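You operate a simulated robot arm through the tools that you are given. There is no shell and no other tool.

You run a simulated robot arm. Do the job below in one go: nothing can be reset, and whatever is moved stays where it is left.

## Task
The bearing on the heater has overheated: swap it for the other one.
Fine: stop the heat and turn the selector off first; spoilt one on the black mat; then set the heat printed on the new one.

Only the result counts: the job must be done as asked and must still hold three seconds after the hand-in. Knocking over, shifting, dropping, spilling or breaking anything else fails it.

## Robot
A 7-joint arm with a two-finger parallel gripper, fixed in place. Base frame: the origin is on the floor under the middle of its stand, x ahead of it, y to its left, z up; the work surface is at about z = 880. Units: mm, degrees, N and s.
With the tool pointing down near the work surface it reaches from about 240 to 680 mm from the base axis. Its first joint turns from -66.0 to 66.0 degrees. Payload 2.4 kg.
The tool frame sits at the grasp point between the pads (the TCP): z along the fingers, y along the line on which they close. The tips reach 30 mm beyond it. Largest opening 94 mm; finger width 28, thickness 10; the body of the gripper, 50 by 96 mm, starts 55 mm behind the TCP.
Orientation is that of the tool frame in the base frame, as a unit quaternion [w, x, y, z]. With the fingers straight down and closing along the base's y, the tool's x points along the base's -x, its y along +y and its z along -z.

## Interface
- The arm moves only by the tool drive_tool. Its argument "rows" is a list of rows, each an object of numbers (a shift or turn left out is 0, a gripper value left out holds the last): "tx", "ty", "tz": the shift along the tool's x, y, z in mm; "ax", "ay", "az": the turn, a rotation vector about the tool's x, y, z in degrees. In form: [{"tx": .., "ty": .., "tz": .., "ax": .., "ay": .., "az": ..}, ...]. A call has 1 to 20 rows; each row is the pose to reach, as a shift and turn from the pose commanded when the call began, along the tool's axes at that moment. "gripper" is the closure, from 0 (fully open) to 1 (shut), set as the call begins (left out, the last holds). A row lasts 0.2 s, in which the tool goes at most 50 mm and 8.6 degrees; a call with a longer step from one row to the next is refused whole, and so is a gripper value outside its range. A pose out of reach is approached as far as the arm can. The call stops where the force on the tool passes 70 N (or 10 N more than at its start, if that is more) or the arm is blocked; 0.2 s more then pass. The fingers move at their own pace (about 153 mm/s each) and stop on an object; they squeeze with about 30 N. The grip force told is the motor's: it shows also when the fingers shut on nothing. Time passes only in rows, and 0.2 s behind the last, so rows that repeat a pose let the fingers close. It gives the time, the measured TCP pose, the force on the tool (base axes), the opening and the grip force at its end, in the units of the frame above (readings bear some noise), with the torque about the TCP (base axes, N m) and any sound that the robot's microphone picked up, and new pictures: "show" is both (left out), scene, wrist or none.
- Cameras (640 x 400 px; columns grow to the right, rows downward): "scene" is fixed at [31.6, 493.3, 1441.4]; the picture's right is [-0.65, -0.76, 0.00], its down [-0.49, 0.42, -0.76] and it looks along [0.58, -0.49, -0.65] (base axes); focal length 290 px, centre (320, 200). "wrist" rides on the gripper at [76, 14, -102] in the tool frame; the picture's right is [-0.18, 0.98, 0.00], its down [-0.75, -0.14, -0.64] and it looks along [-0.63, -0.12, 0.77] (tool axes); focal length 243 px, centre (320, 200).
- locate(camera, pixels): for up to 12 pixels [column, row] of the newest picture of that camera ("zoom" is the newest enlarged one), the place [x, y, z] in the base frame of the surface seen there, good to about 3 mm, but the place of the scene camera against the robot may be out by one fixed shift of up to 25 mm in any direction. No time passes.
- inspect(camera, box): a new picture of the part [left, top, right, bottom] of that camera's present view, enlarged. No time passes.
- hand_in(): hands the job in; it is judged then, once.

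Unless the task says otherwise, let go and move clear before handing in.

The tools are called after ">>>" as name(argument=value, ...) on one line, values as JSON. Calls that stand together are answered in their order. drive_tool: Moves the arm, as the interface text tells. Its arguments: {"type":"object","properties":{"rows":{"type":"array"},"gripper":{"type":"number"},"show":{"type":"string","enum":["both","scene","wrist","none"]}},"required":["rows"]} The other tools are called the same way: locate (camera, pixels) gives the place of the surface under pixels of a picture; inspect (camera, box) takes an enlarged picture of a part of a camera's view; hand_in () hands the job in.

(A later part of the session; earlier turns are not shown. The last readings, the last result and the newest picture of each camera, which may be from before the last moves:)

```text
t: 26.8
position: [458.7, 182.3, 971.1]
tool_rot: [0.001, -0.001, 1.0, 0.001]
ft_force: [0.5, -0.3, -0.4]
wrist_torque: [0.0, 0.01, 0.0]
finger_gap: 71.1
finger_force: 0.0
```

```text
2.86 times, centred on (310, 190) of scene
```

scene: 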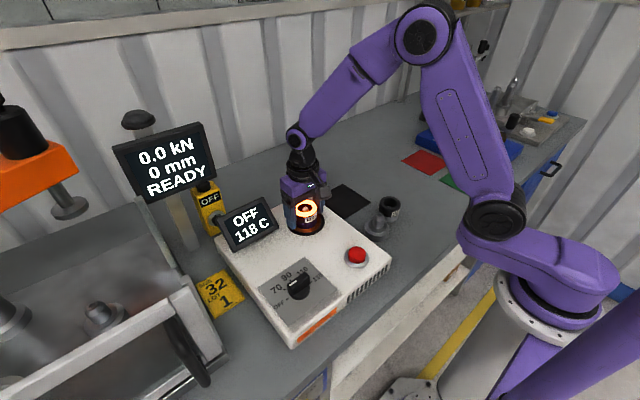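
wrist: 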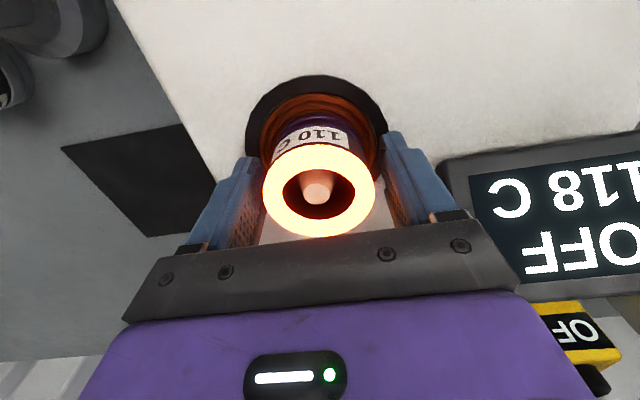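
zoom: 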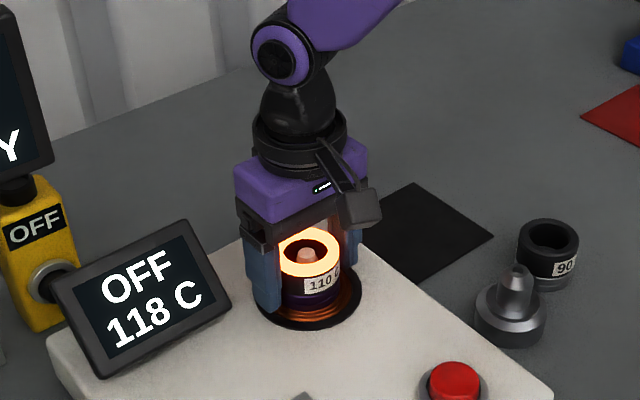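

The bearing is centred between the fingers (ring at wrist (318,190)). I'll close on it.

>>> drive_tool(rows=[{"tz": 0}, {"tz": 0}, {"tz": 0}], gripper=1, show="wrist")

```text
t: 27.6
position: [458.0, 181.4, 970.9]
tool_rot: [0.0, -0.001, 1.0, -0.001]
ft_force: [-1.0, 0.0, -0.1]
wrist_torque: [0.0, 0.01, 0.0]
finger_gap: 55.8
finger_force: 30.3
```

wrist: 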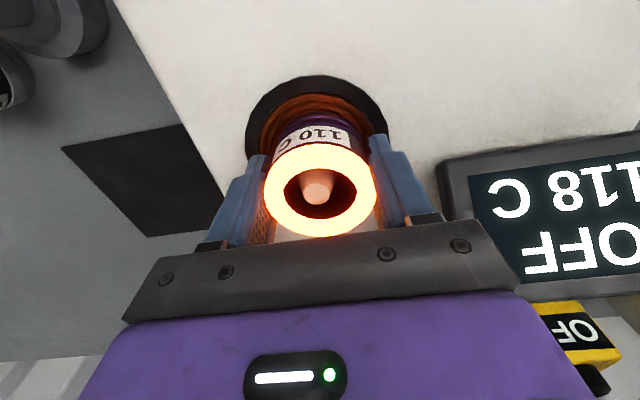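

The grip is firm at 55.8 mm with no side load. I'll lift straight up.

>>> drive_tool(rows=[{"tz": -5}, {"tz": -12}, {"tz": -22}, {"tz": -35}, {"tz": -50}, {"tz": -70}, {"tz": -90}, {"tz": -100}, {"tz": -100}], gripper=1, show="both")

>>> inspect(camera="scene", box=[230, 120, 390, 260])

```text
t: 29.6
position: [458.8, 182.2, 1071.7]
tool_rot: [0.0, -0.001, 1.0, 0.001]
ft_force: [-0.4, -0.4, -3.2]
wrist_torque: [-0.02, -0.01, 0.0]
finger_gap: 55.3
finger_force: 29.8
```

scene: 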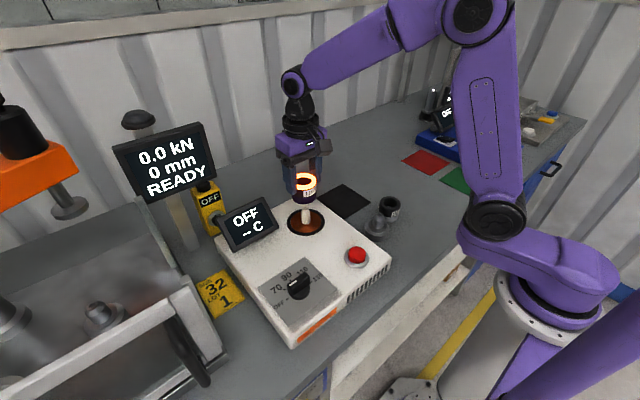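
wrist: 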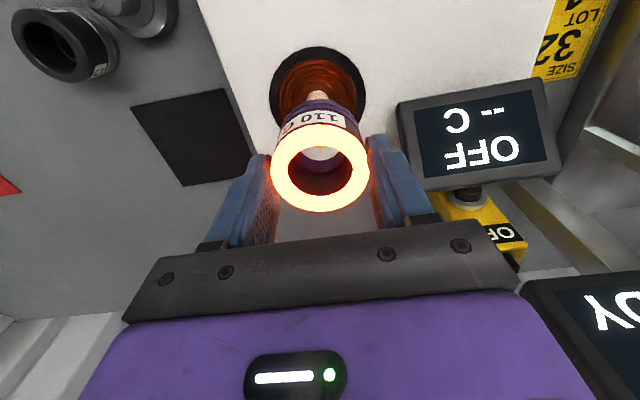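

```text
2.86 times, centred on (310, 190) of scene
```

zoom: 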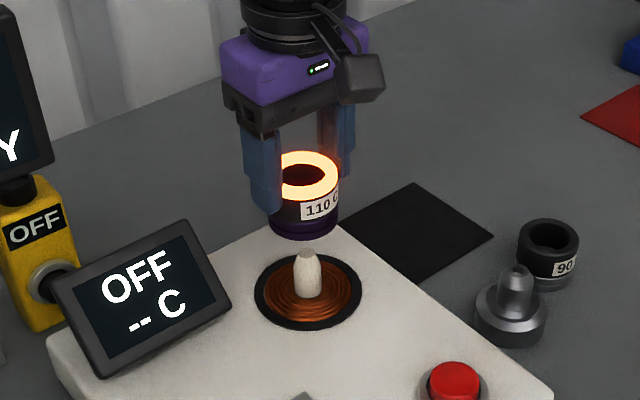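

The hot bearing is in hand and the display reads OFF "-- C". I'll locate the bare post and coil now, and then carry the bearing over the mat.

>>> locate(camera="scene", pixels=[[306, 209], [306, 219], [298, 222], [318, 222], [306, 232], [287, 222], [325, 222], [306, 226]])

>>> locate(camera="wrist", pixels=[[316, 94], [300, 75], [340, 75], [318, 62], [280, 85], [355, 85], [318, 48], [271, 92], [366, 85], [312, 98], [322, 96], [317, 80]])

>>> drive_tool(rows=[{"tx": -5, "ty": -15, "tz": 0}, {"tx": -10, "ty": -35, "tz": 0}, {"tx": -15, "ty": -60, "tz": 0}, {"tx": -20, "ty": -85, "tz": 0}, {"tx": -26, "ty": -110, "tz": 0}, {"tx": -33, "ty": -135, "tz": 0}, {"tx": -40, "ty": -155, "tz": 0}, {"tx": -40, "ty": -165, "tz": 0}, {"tx": -40, "ty": -165, "tz": 0}], gripper=1, show="both")

```text
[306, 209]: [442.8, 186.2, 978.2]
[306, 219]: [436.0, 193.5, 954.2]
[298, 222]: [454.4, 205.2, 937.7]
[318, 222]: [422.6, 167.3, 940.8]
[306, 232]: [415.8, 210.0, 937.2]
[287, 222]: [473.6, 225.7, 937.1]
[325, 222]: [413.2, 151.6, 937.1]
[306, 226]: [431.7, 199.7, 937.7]
```

```text
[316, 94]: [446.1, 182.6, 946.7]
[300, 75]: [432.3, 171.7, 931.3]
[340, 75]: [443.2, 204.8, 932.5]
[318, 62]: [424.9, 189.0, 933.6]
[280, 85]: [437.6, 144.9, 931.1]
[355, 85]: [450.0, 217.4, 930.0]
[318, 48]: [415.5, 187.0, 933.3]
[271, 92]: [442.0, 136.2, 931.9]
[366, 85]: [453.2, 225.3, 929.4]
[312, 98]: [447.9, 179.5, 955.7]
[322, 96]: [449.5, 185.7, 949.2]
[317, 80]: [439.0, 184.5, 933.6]
```

```text
t: 31.6
position: [500.4, 17.6, 1071.2]
tool_rot: [0.0, 0.001, 1.0, 0.0]
ft_force: [0.4, -0.5, -2.7]
wrist_torque: [0.01, 0.01, -0.02]
finger_gap: 55.2
finger_force: 30.3
```

scene: 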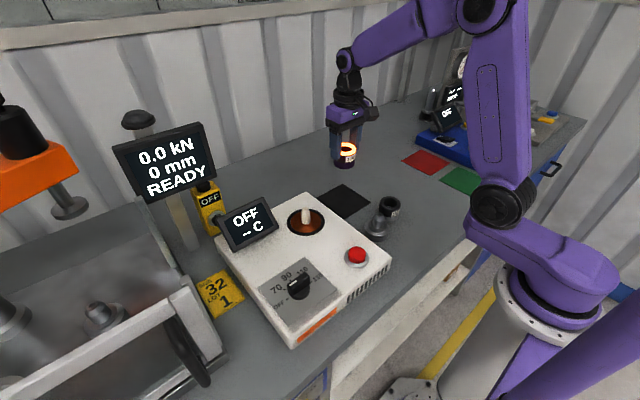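
wrist: 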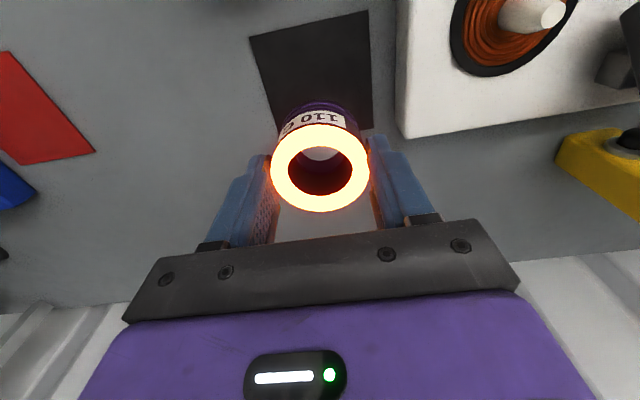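

The bearing hangs above the mat at (500,17). I'll lower it to just above the mat surface.

>>> drive_tool(rows=[{"tz": 25}, {"tz": 50}, {"tz": 75}, {"tz": 100}, {"tz": 120}, {"tz": 132}, {"tz": 140}, {"tz": 144}, {"tz": 144}], gripper=1, show="both")

>>> inspect(camera="scene", box=[290, 130, 420, 240])

```text
t: 33.3
position: [499.7, 16.9, 937.0]
tool_rot: [0.004, 0.001, 1.0, 0.0]
ft_force: [-10.7, -0.3, 17.6]
wrist_torque: [0.0, 0.02, -0.01]
finger_gap: 55.3
finger_force: 30.7
stopped in row 8: the force on the tool passed its limit at 83 N (the readings are from after the stop); the commanded pose is now the measured one
```

scene: 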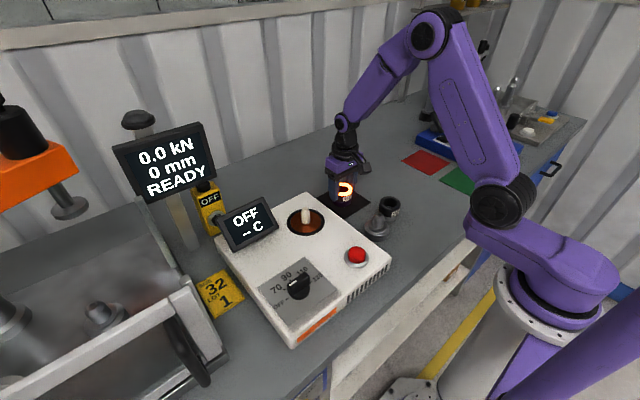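
wrist: 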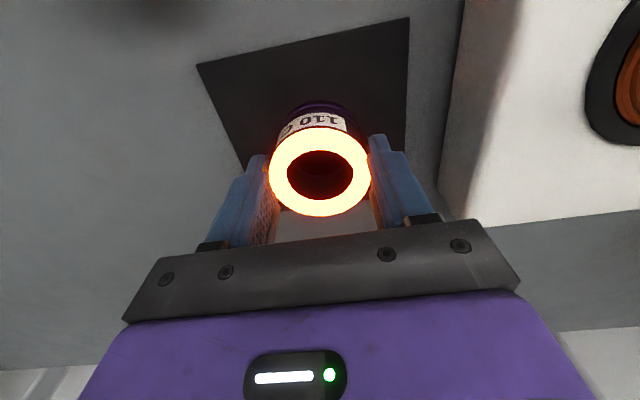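

```text
3.64 times, centred on (355, 185) of scene
```

zoom: 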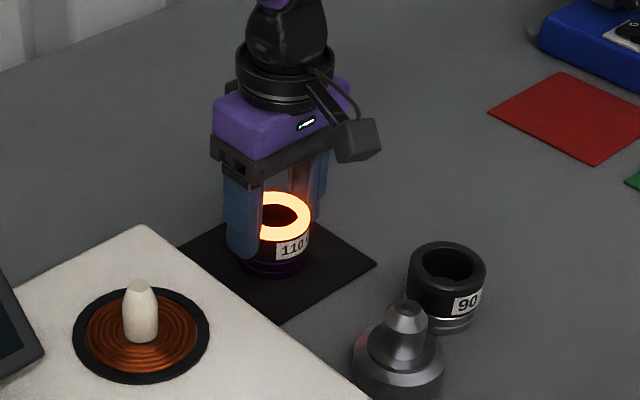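

The call stopped on contact at TCP z 937: the bearing bottom is on the mat (it had slid down a little in the fingers during the lift), and the scene zoom shows it standing mid-mat at (275,250). I'll open the fingers to release it and rise.

>>> drive_tool(rows=[{"tz": 0}, {"tz": 0}, {"tz": 0}, {"tz": -10}, {"tz": -30}, {"tz": -60}, {"tz": -90}, {"tz": -120}, {"tz": -120}], gripper=0.1, show="both")

>>> inspect(camera="scene", box=[290, 130, 420, 240])

>>> inspect(camera="wrist", box=[220, 20, 420, 200])

```text
t: 35.3
position: [500.8, 17.2, 1056.8]
tool_rot: [0.004, 0.001, 1.0, 0.0]
ft_force: [1.0, 0.8, 0.3]
wrist_torque: [0.0, 0.0, 0.01]
finger_gap: 84.3
finger_force: 0.0
```

scene: 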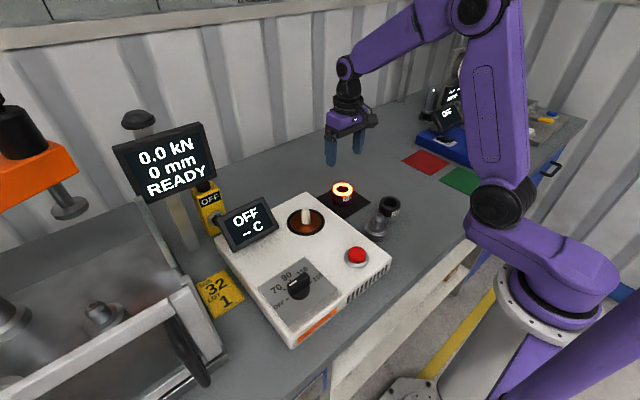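
wrist: 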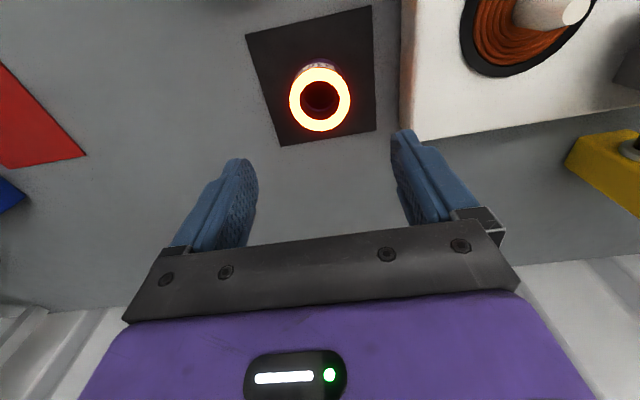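

```text
3.64 times, centred on (355, 185) of scene
```

zoom: 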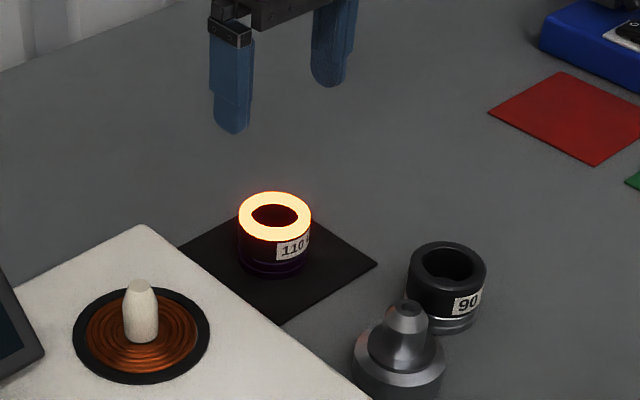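

```text
2.22 times, centred on (320, 110) of wrist
```

zoom: 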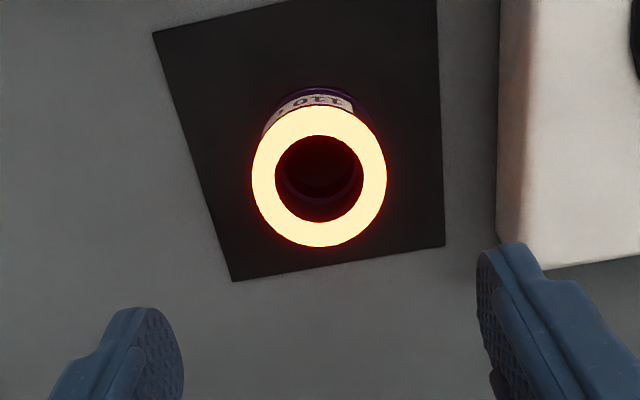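

The hot bearing stands upright in the middle of the mat (zoom (275,235)). Next I'll move to a viewpoint behind the spare bearing and level out the small tilt from the stop.

>>> drive_tool(rows=[{"tx": 5, "ty": -2, "tz": -15, "ay": 0.46}, {"tx": 25, "ty": -6, "tz": -30, "ay": 0.46}, {"tx": 50, "ty": -12, "tz": -43, "ay": 0.46}, {"tx": 75, "ty": -20, "tz": -43, "ay": 0.46}, {"tx": 100, "ty": -28, "tz": -43, "ay": 0.46}, {"tx": 125, "ty": -35, "tz": -43, "ay": 0.46}, {"tx": 150, "ty": -42, "tz": -43, "ay": 0.46}, {"tx": 170, "ty": -47, "tz": -43, "ay": 0.46}, {"tx": 170, "ty": -47, "tz": -43, "ay": 0.46}], gripper=0.1, show="both")

>>> inspect(camera="wrist", box=[220, 20, 440, 200])

```text
t: 37.3
position: [328.3, -29.3, 1098.8]
tool_rot: [0.0, 0.0, 1.0, 0.0]
ft_force: [-0.4, -0.4, 0.4]
wrist_torque: [-0.01, 0.01, -0.02]
finger_gap: 84.7
finger_force: 0.1
```

scene: 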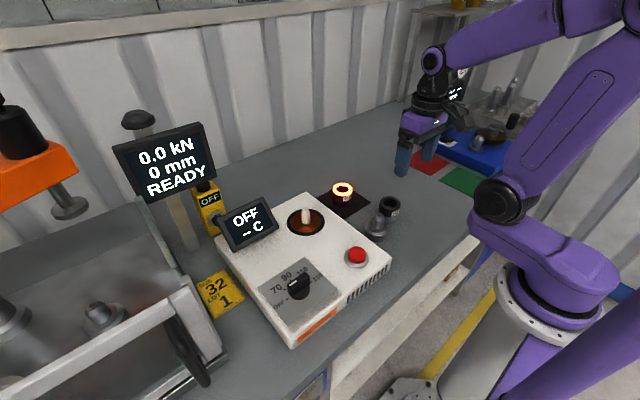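
wrist: 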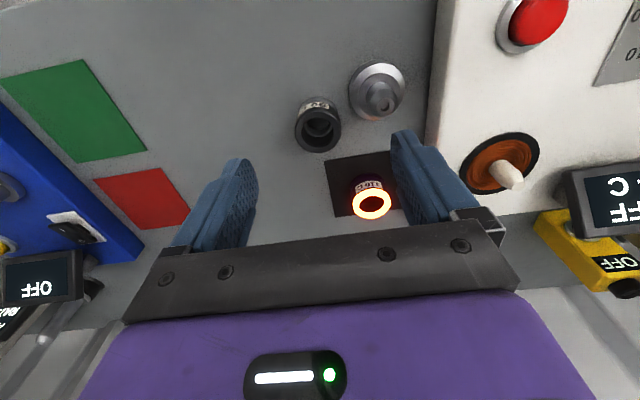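

```text
2.22 times, centred on (330, 110) of wrist
```

zoom: 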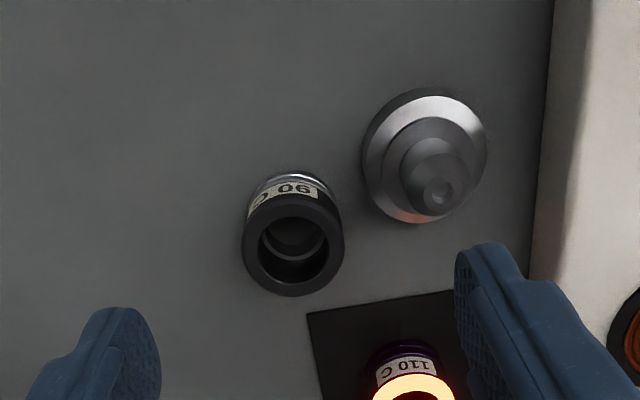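

The spare bearing ring is at wrist (318,131), with the pin stand just beside it at (380,92). I'll locate both rims on the enlarged picture.

>>> locate(camera="zoom", pixels=[[248, 246], [339, 243], [294, 210], [293, 290], [254, 275], [333, 272], [440, 190], [366, 150], [485, 150], [425, 95], [410, 215], [295, 180]])

>>> locate(camera="zoom", pixels=[[395, 100], [470, 195], [375, 195], [480, 120], [385, 210], [310, 315], [265, 215], [325, 215], [293, 240], [420, 150], [435, 165], [400, 180]])

```text
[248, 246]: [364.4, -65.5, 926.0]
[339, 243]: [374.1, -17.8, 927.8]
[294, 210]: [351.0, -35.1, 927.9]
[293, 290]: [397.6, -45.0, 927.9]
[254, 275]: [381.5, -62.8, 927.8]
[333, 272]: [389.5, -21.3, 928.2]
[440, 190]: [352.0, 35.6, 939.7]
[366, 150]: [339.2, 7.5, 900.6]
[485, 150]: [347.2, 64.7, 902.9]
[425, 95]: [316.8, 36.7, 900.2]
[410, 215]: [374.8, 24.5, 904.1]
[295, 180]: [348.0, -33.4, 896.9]
```

```text
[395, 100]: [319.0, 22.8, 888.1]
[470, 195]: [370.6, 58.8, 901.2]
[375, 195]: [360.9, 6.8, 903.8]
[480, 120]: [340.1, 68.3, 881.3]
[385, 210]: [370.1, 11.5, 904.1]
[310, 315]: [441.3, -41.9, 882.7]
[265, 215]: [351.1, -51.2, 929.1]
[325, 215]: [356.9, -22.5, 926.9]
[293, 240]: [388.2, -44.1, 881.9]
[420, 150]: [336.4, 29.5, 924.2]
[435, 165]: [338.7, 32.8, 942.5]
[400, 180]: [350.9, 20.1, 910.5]
```

The spare's centre is about (371,−40), top z 928; the pin stand is at (345,36) with a 30 mm base. I'll turn the tool ~71° so the fingers close perpendicular to the line between them, and hover over the spare.

>>> drive_tool(rows=[{"tx": -4, "ty": -1, "tz": 0, "az": 7.1}, {"tx": -8, "ty": -2, "tz": 0, "az": 14.2}, {"tx": -12, "ty": -3, "tz": 0, "az": 21.3}, {"tx": -17, "ty": -4, "tz": 0, "az": 28.4}, {"tx": -21, "ty": -5, "tz": 0, "az": 35.5}, {"tx": -25, "ty": -6, "tz": 10, "az": 42.6}, {"tx": -29, "ty": -7, "tz": 20, "az": 49.7}, {"tx": -33, "ty": -8, "tz": 35, "az": 56.8}, {"tx": -37, "ty": -9.5, "tz": 50, "az": 64}, {"tx": -42, "ty": -10.5, "tz": 60, "az": 71.3}, {"tx": -42, "ty": -10.5, "tz": 60, "az": 71.3}], gripper=0.15, show="both")

>>> inspect(camera="wrist", box=[220, 20, 440, 200])

>>> inspect(camera="scene", box=[320, 120, 460, 250])

```text
t: 39.7
position: [371.6, -39.0, 1036.6]
tool_rot: [0.001, 0.584, 0.812, 0.001]
ft_force: [1.0, 0.1, 0.1]
wrist_torque: [-0.01, -0.03, -0.01]
finger_gap: 80.3
finger_force: 0.0
```

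scene: 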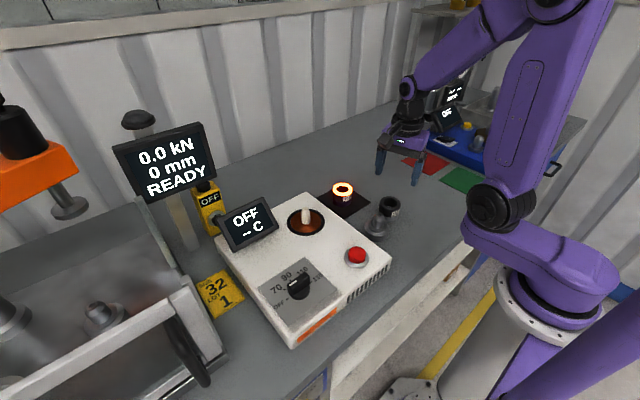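
wrist: 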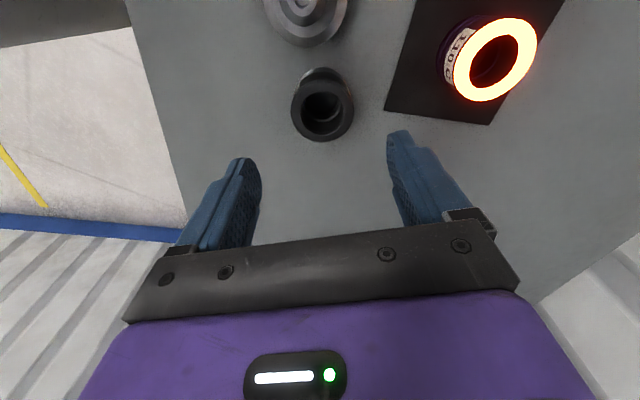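

```text
2.22 times, centred on (330, 110) of wrist
```

zoom: 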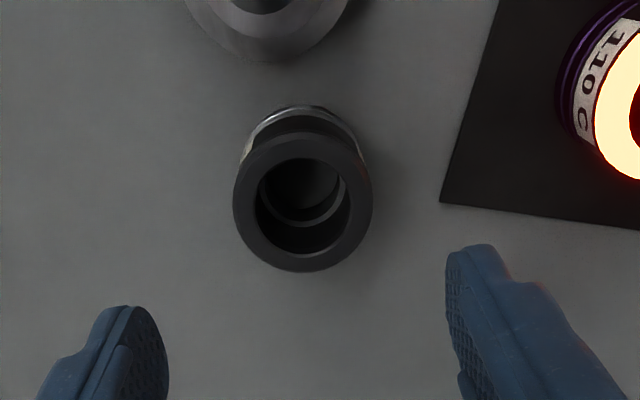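

```text
3.08 times, centred on (390, 185) of scene
```

zoom: 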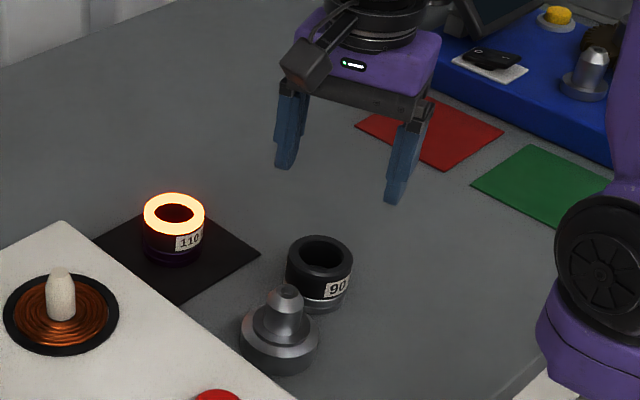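

The spare is centred between the open fingers, with its ring at wrist (322,107). I'll refine its centre from here.

>>> locate(camera="wrist", pixels=[[294, 109], [351, 107], [322, 83], [322, 138], [300, 90], [344, 88], [302, 130], [343, 128], [322, 70], [311, 42], [290, 20], [345, 10]])

```text
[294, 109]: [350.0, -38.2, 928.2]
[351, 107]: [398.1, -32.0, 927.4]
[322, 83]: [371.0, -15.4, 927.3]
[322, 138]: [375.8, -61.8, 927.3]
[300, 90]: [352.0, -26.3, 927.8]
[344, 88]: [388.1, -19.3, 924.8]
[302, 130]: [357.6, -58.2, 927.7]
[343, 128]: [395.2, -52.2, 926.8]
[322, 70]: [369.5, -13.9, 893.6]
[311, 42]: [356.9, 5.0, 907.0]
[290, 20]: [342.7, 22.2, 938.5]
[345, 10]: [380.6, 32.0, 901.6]
```

The spare's centre is about 2 mm off along the closing axis. I'll correct that and descend so the tips stop ~8 mm above the bench.

>>> drive_tool(rows=[{"ty": 2, "tz": 20}, {"ty": 2, "tz": 40}, {"ty": 2, "tz": 60}, {"ty": 2, "tz": 80}, {"ty": 2, "tz": 100}, {"ty": 2, "tz": 112}, {"ty": 2, "tz": 119}, {"ty": 2, "tz": 119}], gripper=0.15, show="both")

>>> inspect(camera="scene", box=[320, 120, 460, 250])

```text
t: 41.5
position: [372.3, -39.3, 917.5]
tool_rot: [0.0, 0.583, 0.812, 0.001]
ft_force: [0.1, 0.4, 0.0]
wrist_torque: [0.02, -0.04, 0.0]
finger_gap: 79.8
finger_force: 0.2
```

scene: 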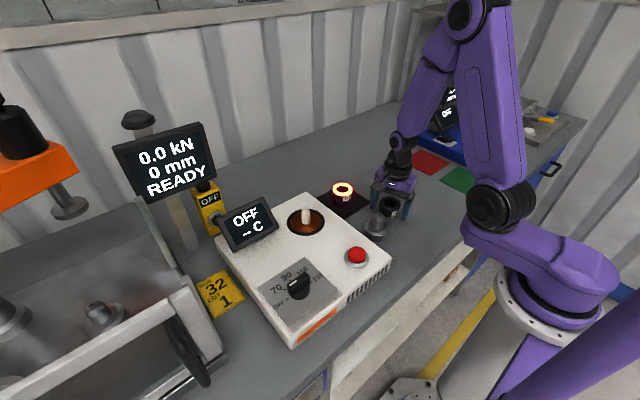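
wrist: 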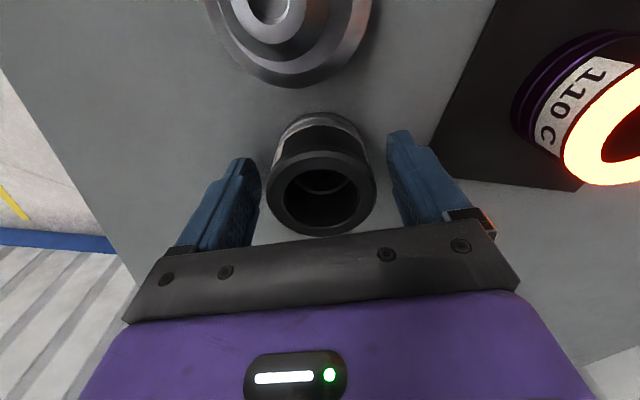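

```text
3.08 times, centred on (390, 185) of scene
```

zoom: 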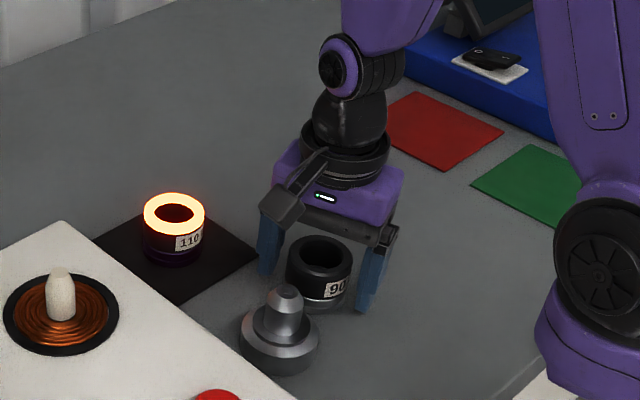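

The fingers straddle the spare (ring at wrist (321,193)) clear of the pin stand. I'll close on it.

>>> drive_tool(rows=[{"tz": 0}, {"tz": 0}, {"tz": 0}], gripper=1, show="wrist")

```text
t: 42.3
position: [373.7, -40.3, 917.9]
tool_rot: [0.0, 0.583, 0.812, 0.001]
ft_force: [-0.1, -0.2, 0.4]
wrist_torque: [-0.02, -0.04, -0.01]
finger_gap: 55.7
finger_force: 29.7
```

wrist: 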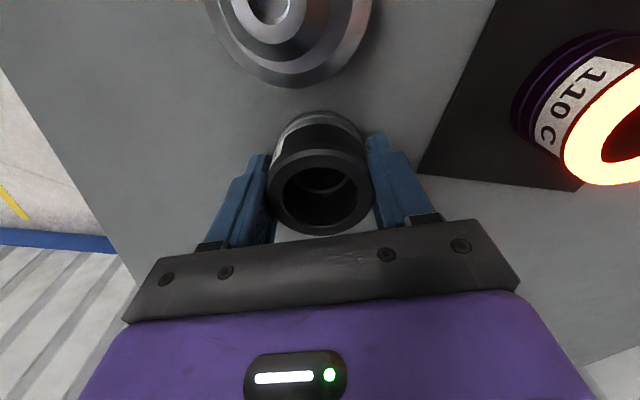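

Gripped at 55.7 mm. I'll lift gently 40 mm first and check for slip.

>>> drive_tool(rows=[{"tz": -2}, {"tz": -5}, {"tz": -9}, {"tz": -14}, {"tz": -20}, {"tz": -27}, {"tz": -34}, {"tz": -40}, {"tz": -40}], gripper=1, show="both")

>>> inspect(camera="wrist", box=[220, 80, 440, 250])

>>> inspect(camera="scene", box=[320, 120, 460, 250])

```text
t: 44.3
position: [373.8, -41.5, 959.5]
tool_rot: [0.001, 0.583, 0.812, 0.001]
ft_force: [-0.5, -0.1, -1.8]
wrist_torque: [0.02, 0.0, -0.02]
finger_gap: 55.7
finger_force: 29.8
```

scene: 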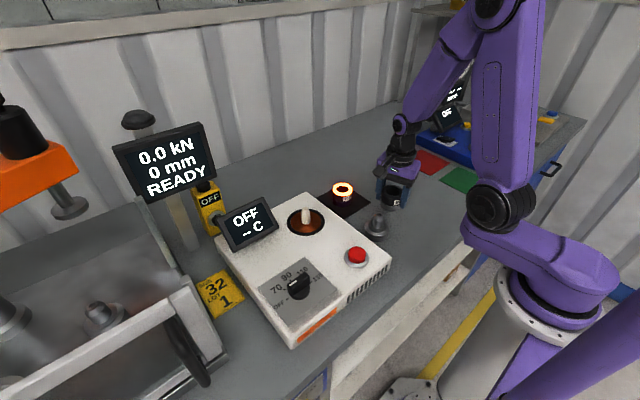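
wrist: 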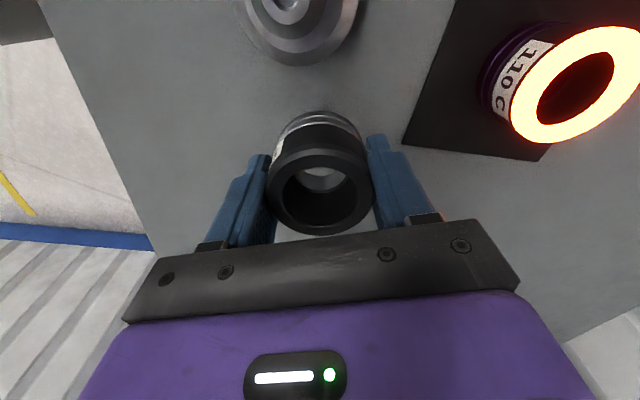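

```text
2.35 times, centred on (330, 165) of wrist
```

zoom: 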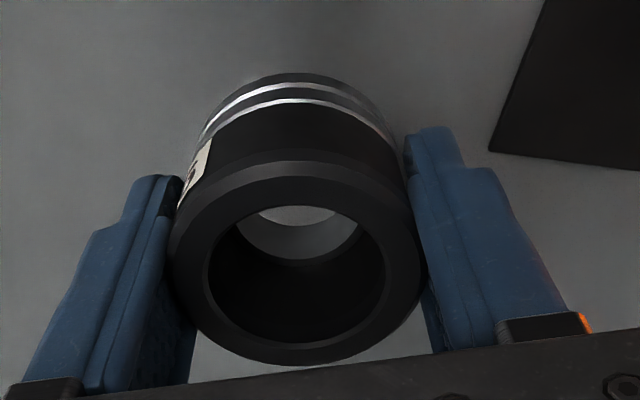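

```text
3.08 times, centred on (390, 185) of scene
```

zoom: 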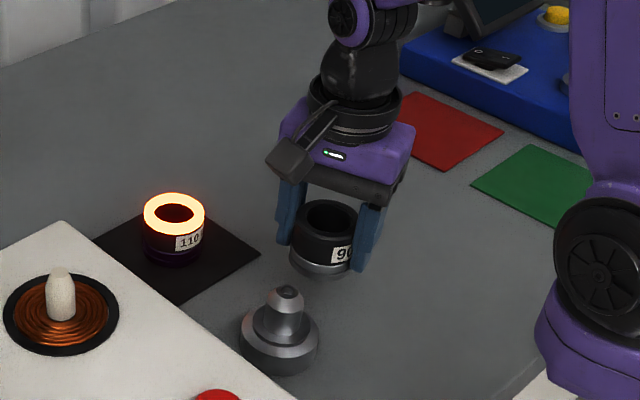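

No slip this time: the ring looks the same in the wrist view and the bearing hangs clear in the scene. I'll raise it to z≈1080 and carry it above the heater post, turning the tool back straight.

>>> drive_tool(rows=[{"tz": -15}, {"tz": -40}, {"tz": -65}, {"tz": -90}, {"tz": -110}, {"tz": -120}, {"tx": 12, "ty": 10, "tz": -120, "az": -5}, {"tx": 28, "ty": 23, "tz": -120, "az": -11}, {"tx": 46, "ty": 38, "tz": -120, "az": -18}, {"tx": 64, "ty": 53, "tz": -120, "az": -25}, {"tx": 82, "ty": 68, "tz": -120, "az": -32}, {"tx": 100, "ty": 83, "tz": -120, "az": -39}, {"tx": 118, "ty": 98, "tz": -120, "az": -46}, {"tx": 136, "ty": 113, "tz": -120, "az": -53}, {"tx": 154, "ty": 127, "tz": -120, "az": -60}, {"tx": 170, "ty": 140, "tz": -120, "az": -66}, {"tx": 183.4, "ty": 151.2, "tz": -120, "az": -71.3}, {"tx": 183.4, "ty": 151.2, "tz": -120, "az": -71.3}], gripper=1, show="both")

>>> inspect(camera="wrist", box=[220, 20, 440, 240])

>>> inspect(camera="scene", box=[230, 120, 390, 260])

```text
t: 48.1
position: [457.0, 181.7, 1078.5]
tool_rot: [0.001, -0.001, 1.0, 0.0]
ft_force: [0.0, -0.8, -2.7]
wrist_torque: [-0.02, 0.0, -0.02]
finger_gap: 55.7
finger_force: 30.0
```

scene: 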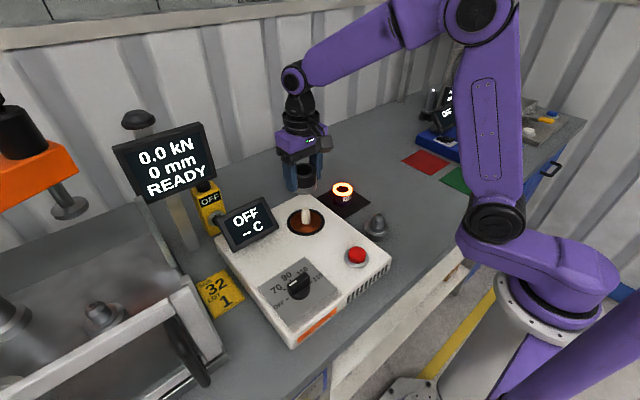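
wrist: 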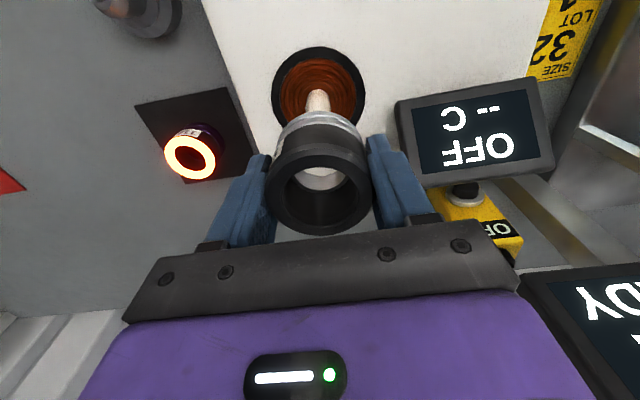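

```text
1.82 times, centred on (330, 130) of wrist
```

zoom: 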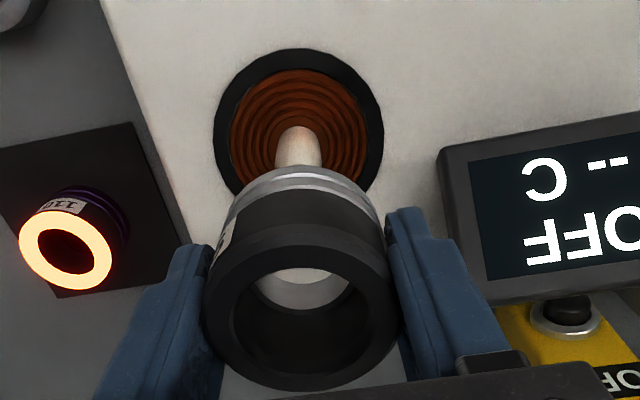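

```text
2.86 times, centred on (310, 190) of scene
```

zoom: 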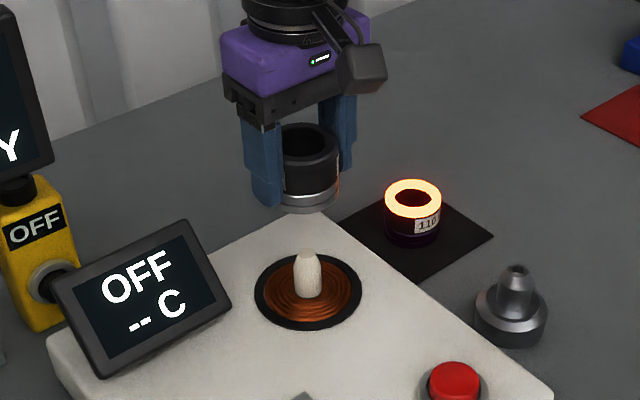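

The bearing is poised over the post (wrist (318,100)). I'll locate the black coil ring rim and the post base for a precise centre.

>>> inspect(camera="wrist", box=[255, 35, 385, 135])

```text
4.00 times, centred on (320, 85) of wrist
```

zoom: 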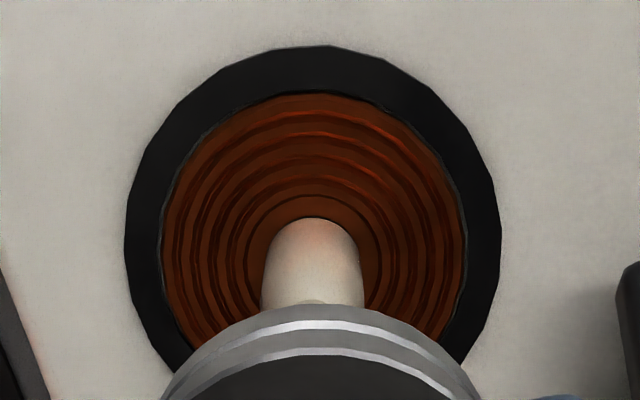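

>>> locate(camera="zoom", pixels=[[129, 230], [495, 230], [310, 50], [180, 110], [440, 105], [150, 310], [480, 310], [312, 213], [263, 270], [362, 270], [312, 240], [312, 290]])

>>> locate(camera="zoom", pixels=[[166, 230], [462, 230], [315, 96], [205, 130], [425, 130], [172, 290], [455, 290], [310, 200], [255, 250], [370, 250], [320, 320], [230, 350]])

```text
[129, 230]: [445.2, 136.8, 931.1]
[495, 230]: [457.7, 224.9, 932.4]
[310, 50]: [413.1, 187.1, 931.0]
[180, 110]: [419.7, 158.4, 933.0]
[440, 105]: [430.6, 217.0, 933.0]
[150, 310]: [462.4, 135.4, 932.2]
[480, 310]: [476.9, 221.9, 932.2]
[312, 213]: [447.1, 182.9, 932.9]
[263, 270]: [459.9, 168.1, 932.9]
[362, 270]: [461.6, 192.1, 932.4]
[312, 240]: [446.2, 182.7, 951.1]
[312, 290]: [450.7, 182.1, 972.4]
```

```text
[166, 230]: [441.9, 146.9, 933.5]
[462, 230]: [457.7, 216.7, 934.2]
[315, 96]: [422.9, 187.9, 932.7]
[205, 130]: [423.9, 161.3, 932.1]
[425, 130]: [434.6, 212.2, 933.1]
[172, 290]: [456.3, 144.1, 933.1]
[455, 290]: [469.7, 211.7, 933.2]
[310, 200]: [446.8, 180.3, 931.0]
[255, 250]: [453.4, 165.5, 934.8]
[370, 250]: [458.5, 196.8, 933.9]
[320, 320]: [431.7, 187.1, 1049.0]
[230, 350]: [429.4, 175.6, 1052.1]
```

The post centre comes out near (458.5,180.6). I'll measure the held bearing's rim the same way to compare.

>>> inspect(camera="wrist", box=[250, 110, 390, 240])

```text
3.08 times, centred on (320, 175) of wrist
```

zoom: 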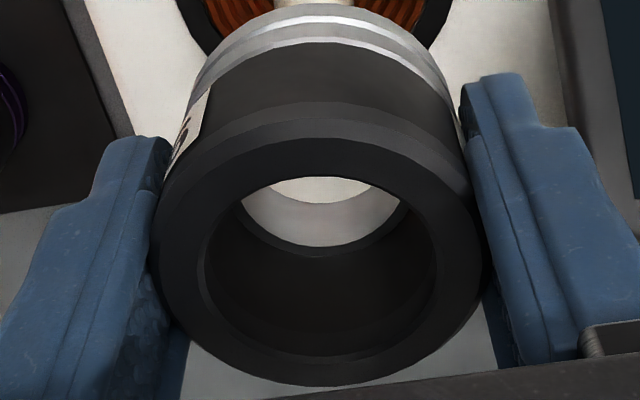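

>>> locate(camera="zoom", pixels=[[165, 255], [478, 245], [320, 142], [320, 380], [185, 180], [455, 175], [200, 345], [440, 340], [207, 260], [436, 255], [320, 180], [320, 360]])

```text
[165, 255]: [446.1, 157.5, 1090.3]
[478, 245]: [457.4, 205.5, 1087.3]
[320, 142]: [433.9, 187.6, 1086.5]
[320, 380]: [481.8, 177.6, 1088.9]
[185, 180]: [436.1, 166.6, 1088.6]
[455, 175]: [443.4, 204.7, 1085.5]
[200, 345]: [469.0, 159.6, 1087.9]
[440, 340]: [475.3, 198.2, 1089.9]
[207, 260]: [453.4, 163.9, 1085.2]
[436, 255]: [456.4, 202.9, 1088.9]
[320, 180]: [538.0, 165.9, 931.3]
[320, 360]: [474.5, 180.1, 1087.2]
```

The held bearing's centre is (457,182), about 1.5 mm from the post axis in each direction, with its bottom at z≈1041. I'll correct that and lower slowly over the post.

>>> drive_tool(rows=[{"tx": -1.5, "ty": -1.5, "tz": 15}, {"tx": -1.5, "ty": -1.5, "tz": 35}, {"tx": -1.5, "ty": -1.5, "tz": 50}, {"tx": -1.5, "ty": -1.5, "tz": 58}, {"tx": -1.5, "ty": -1.5, "tz": 65}, {"tx": -1.5, "ty": -1.5, "tz": 72}, {"tx": -1.5, "ty": -1.5, "tz": 79}, {"tx": -1.5, "ty": -1.5, "tz": 86}, {"tx": -1.5, "ty": -1.5, "tz": 93}, {"tx": -1.5, "ty": -1.5, "tz": 98}, {"tx": -1.5, "ty": -1.5, "tz": 102}, {"tx": -1.5, "ty": -1.5, "tz": 102}], gripper=1, show="both")

>>> inspect(camera="scene", box=[230, 120, 390, 260])

>>> inspect(camera="wrist", box=[230, 60, 410, 240])

```text
t: 50.7
position: [459.2, 181.0, 976.7]
tool_rot: [0.0, 0.0, 1.0, 0.0]
ft_force: [1.0, -0.1, -3.9]
wrist_torque: [0.01, -0.02, 0.01]
finger_gap: 55.3
finger_force: 30.1
```

scene: 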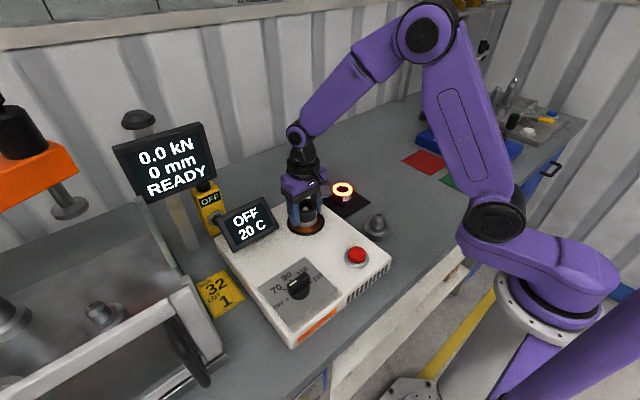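
wrist: 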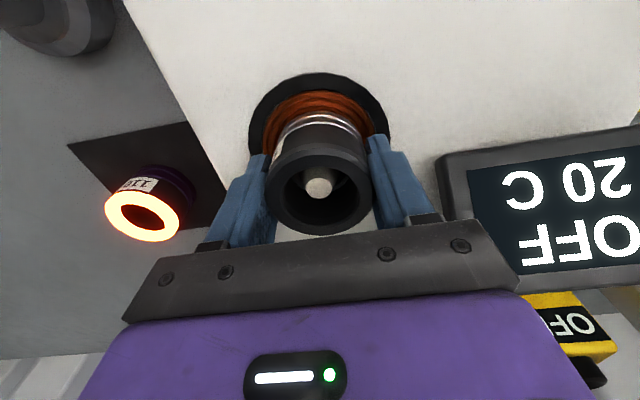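

```text
2.86 times, centred on (310, 190) of scene
```

zoom: 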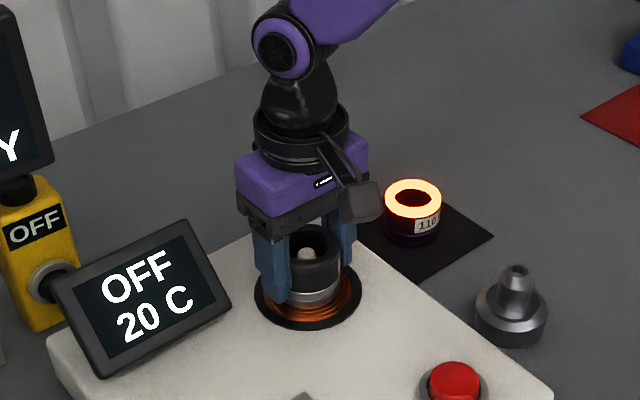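

```text
2.22 times, centred on (320, 150) of wrist
```

zoom: 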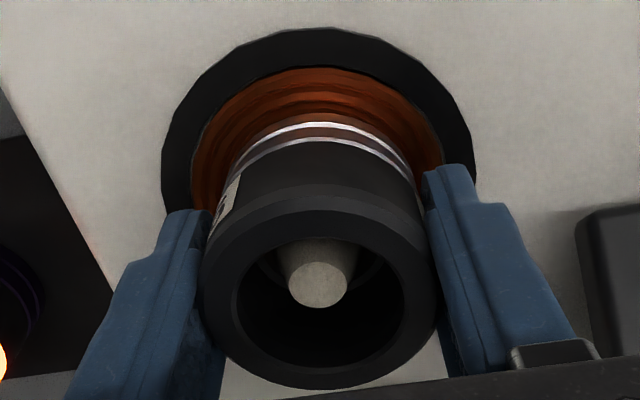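

The post is inside the bore and the display already reads 20 C, so the new bearing is sensed. I'll lower the last few millimetres gently.

>>> drive_tool(rows=[{"tz": 1.5}, {"tz": 3}, {"tz": 4.5}, {"tz": 4.5}], gripper=1, show="none")

```text
t: 51.7
position: [459.1, 181.5, 972.2]
tool_rot: [0.0, 0.0, 1.0, -0.001]
ft_force: [-1.7, -0.4, 13.7]
wrist_torque: [-0.01, 0.51, 0.05]
finger_gap: 55.4
finger_force: 30.0
```

The force is now +13.7 N, so the bearing is resting on the heater. I'll open to ~71 mm (keeping clear of the display) and rise straight up.

>>> drive_tool(rows=[{"tz": 0}, {"tz": 0}, {"tz": 0}, {"tz": -8}, {"tz": -20}, {"tz": -40}, {"tz": -65}, {"tz": -90}, {"tz": -115}, {"tz": -115}], gripper=0.24, show="both")

>>> inspect(camera="scene", box=[230, 120, 390, 260])

>>> inspect(camera="wrist", box=[220, 20, 440, 200])

```text
t: 53.9
position: [459.3, 179.9, 1086.4]
tool_rot: [-0.001, 0.0, 1.0, 0.0]
ft_force: [-0.1, -0.6, -0.1]
wrist_torque: [-0.02, -0.02, 0.01]
finger_gap: 71.4
finger_force: 0.0
```

scene: 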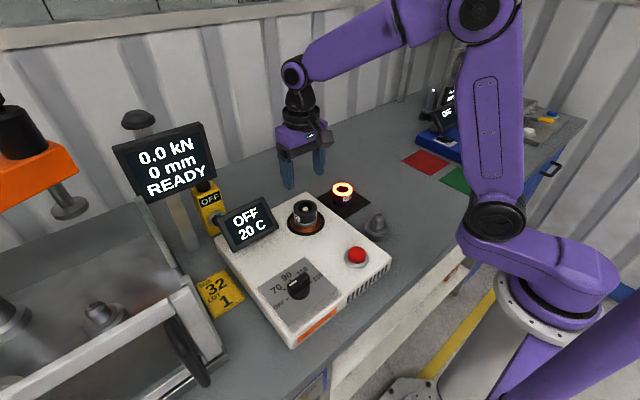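
wrist: 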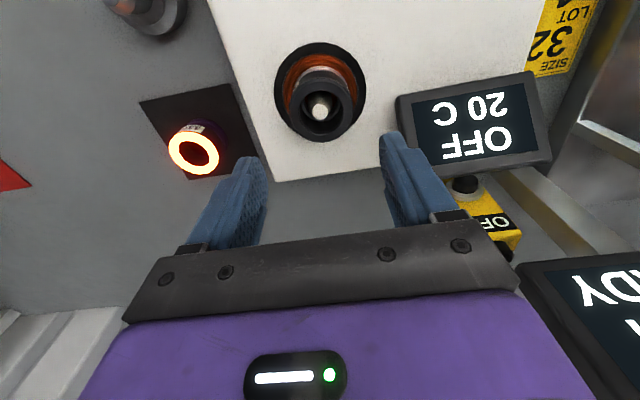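

```text
2.86 times, centred on (310, 190) of scene
```

zoom: 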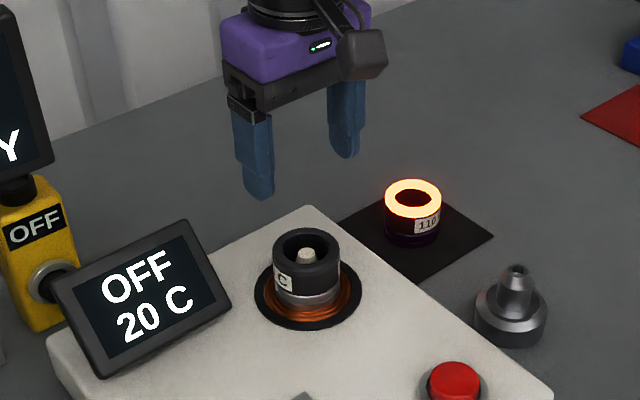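

```text
2.22 times, centred on (330, 110) of wrist
```

zoom: 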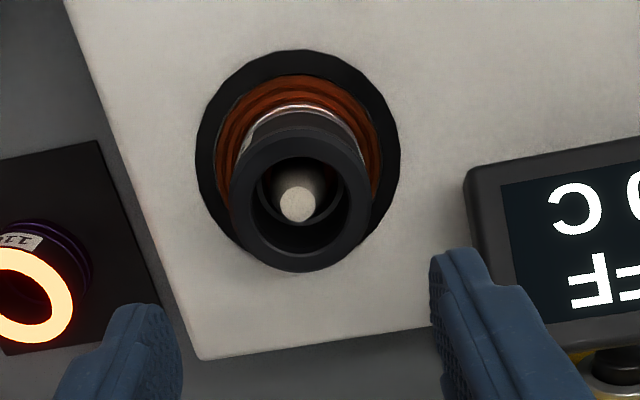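

The new bearing sits upright on the post and the display reads OFF 20 C. Next I'll go back above the knob with the tool turned −90°, the same pose I released it in.

>>> drive_tool(rows=[{"tx": 8, "ty": 7, "tz": 0, "az": -5}, {"tx": 20, "ty": 18, "tz": 0, "az": -13}, {"tx": 33, "ty": 30, "tz": 0, "az": -21}, {"tx": 46, "ty": 41, "tz": 0, "az": -29}, {"tx": 59, "ty": 53, "tz": 0, "az": -37}, {"tx": 72, "ty": 64.5, "tz": 0, "az": -45}, {"tx": 85, "ty": 76, "tz": 0, "az": -53}, {"tx": 98, "ty": 88, "tz": 0, "az": -61}, {"tx": 111, "ty": 99, "tz": 0, "az": -69}, {"tx": 124, "ty": 111, "tz": 0, "az": -77}, {"tx": 136, "ty": 122, "tz": 0, "az": -84}, {"tx": 144, "ty": 129, "tz": 0, "az": -90}, {"tx": 144, "ty": 129, "tz": 0, "az": -90}], gripper=0.6, show="both")

>>> inspect(camera="wrist", box=[240, 20, 400, 150])

```text
t: 56.7
position: [314.5, 310.2, 1085.7]
tool_rot: [0.0, 0.708, -0.707, 0.001]
ft_force: [-0.3, 0.4, 0.1]
wrist_torque: [0.02, 0.0, -0.02]
finger_gap: 37.6
finger_force: 0.0
```

scene: 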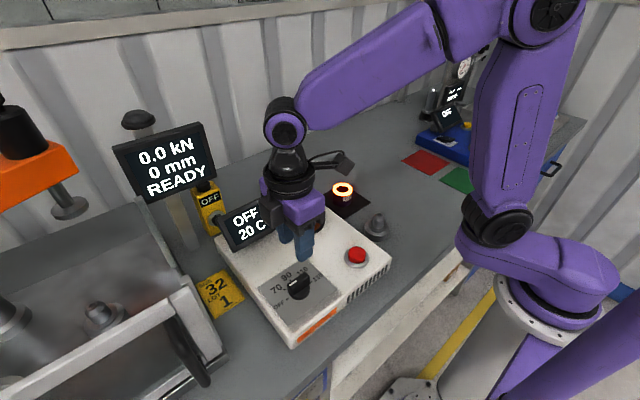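
wrist: 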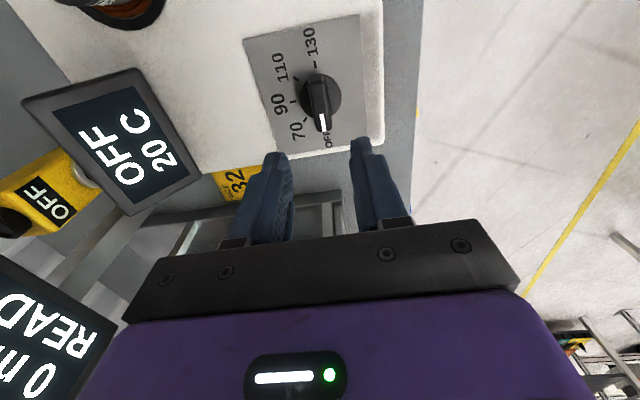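

```text
3.08 times, centred on (320, 85) of wrist
```

zoom: 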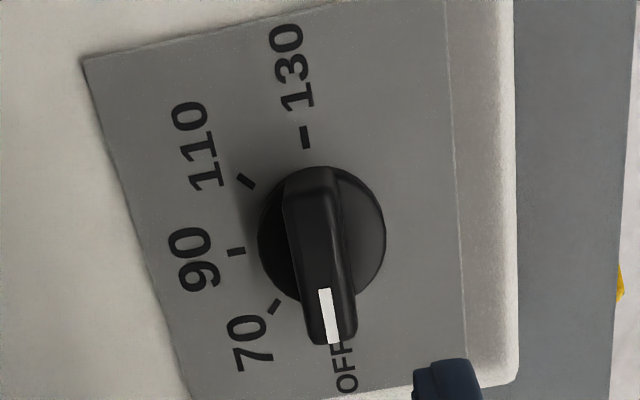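

The knob mark is at OFF and lined up between the fingers. I'll descend to z≈986 to straddle the bar.

>>> drive_tool(rows=[{"tz": 20}, {"tz": 40}, {"tz": 60}, {"tz": 78}, {"tz": 90}, {"tz": 100}, {"tz": 100}], gripper=0.6, show="wrist")

>>> drive_tool(rows=[{"tz": 0}, {"tz": 0}, {"tz": 0}], gripper=1, show="wrist")

```text
t: 58.3
position: [314.1, 310.7, 985.3]
tool_rot: [0.0, -0.707, 0.707, 0.0]
ft_force: [-0.2, 0.4, -0.2]
wrist_torque: [0.0, 0.0, -0.01]
finger_gap: 37.5
finger_force: 0.0
```

wrist: 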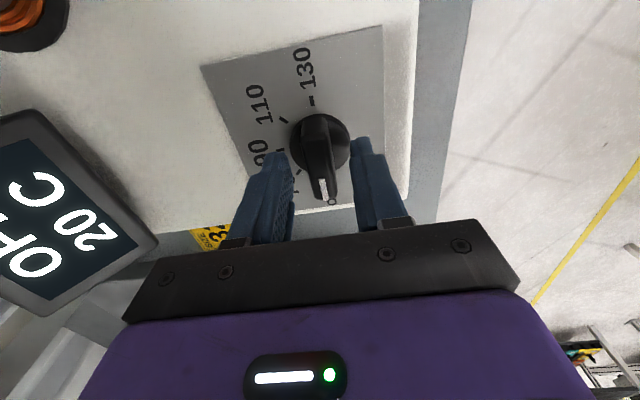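

```text
t: 59.1
position: [314.7, 309.3, 985.8]
tool_rot: [0.0, -0.707, 0.707, 0.0]
ft_force: [0.0, -0.7, -4.6]
wrist_torque: [0.62, 0.04, 0.03]
finger_gap: 15.8
finger_force: 45.4
```

wrist: 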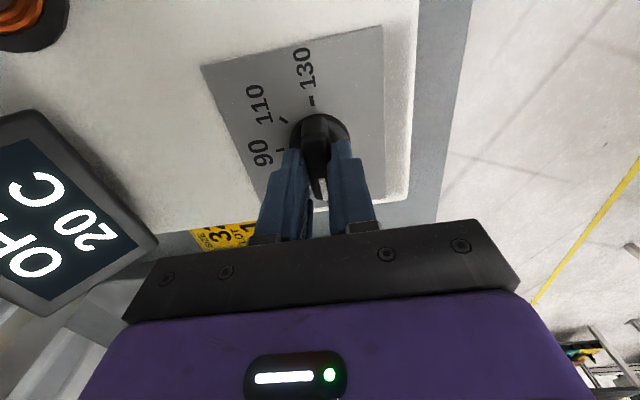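

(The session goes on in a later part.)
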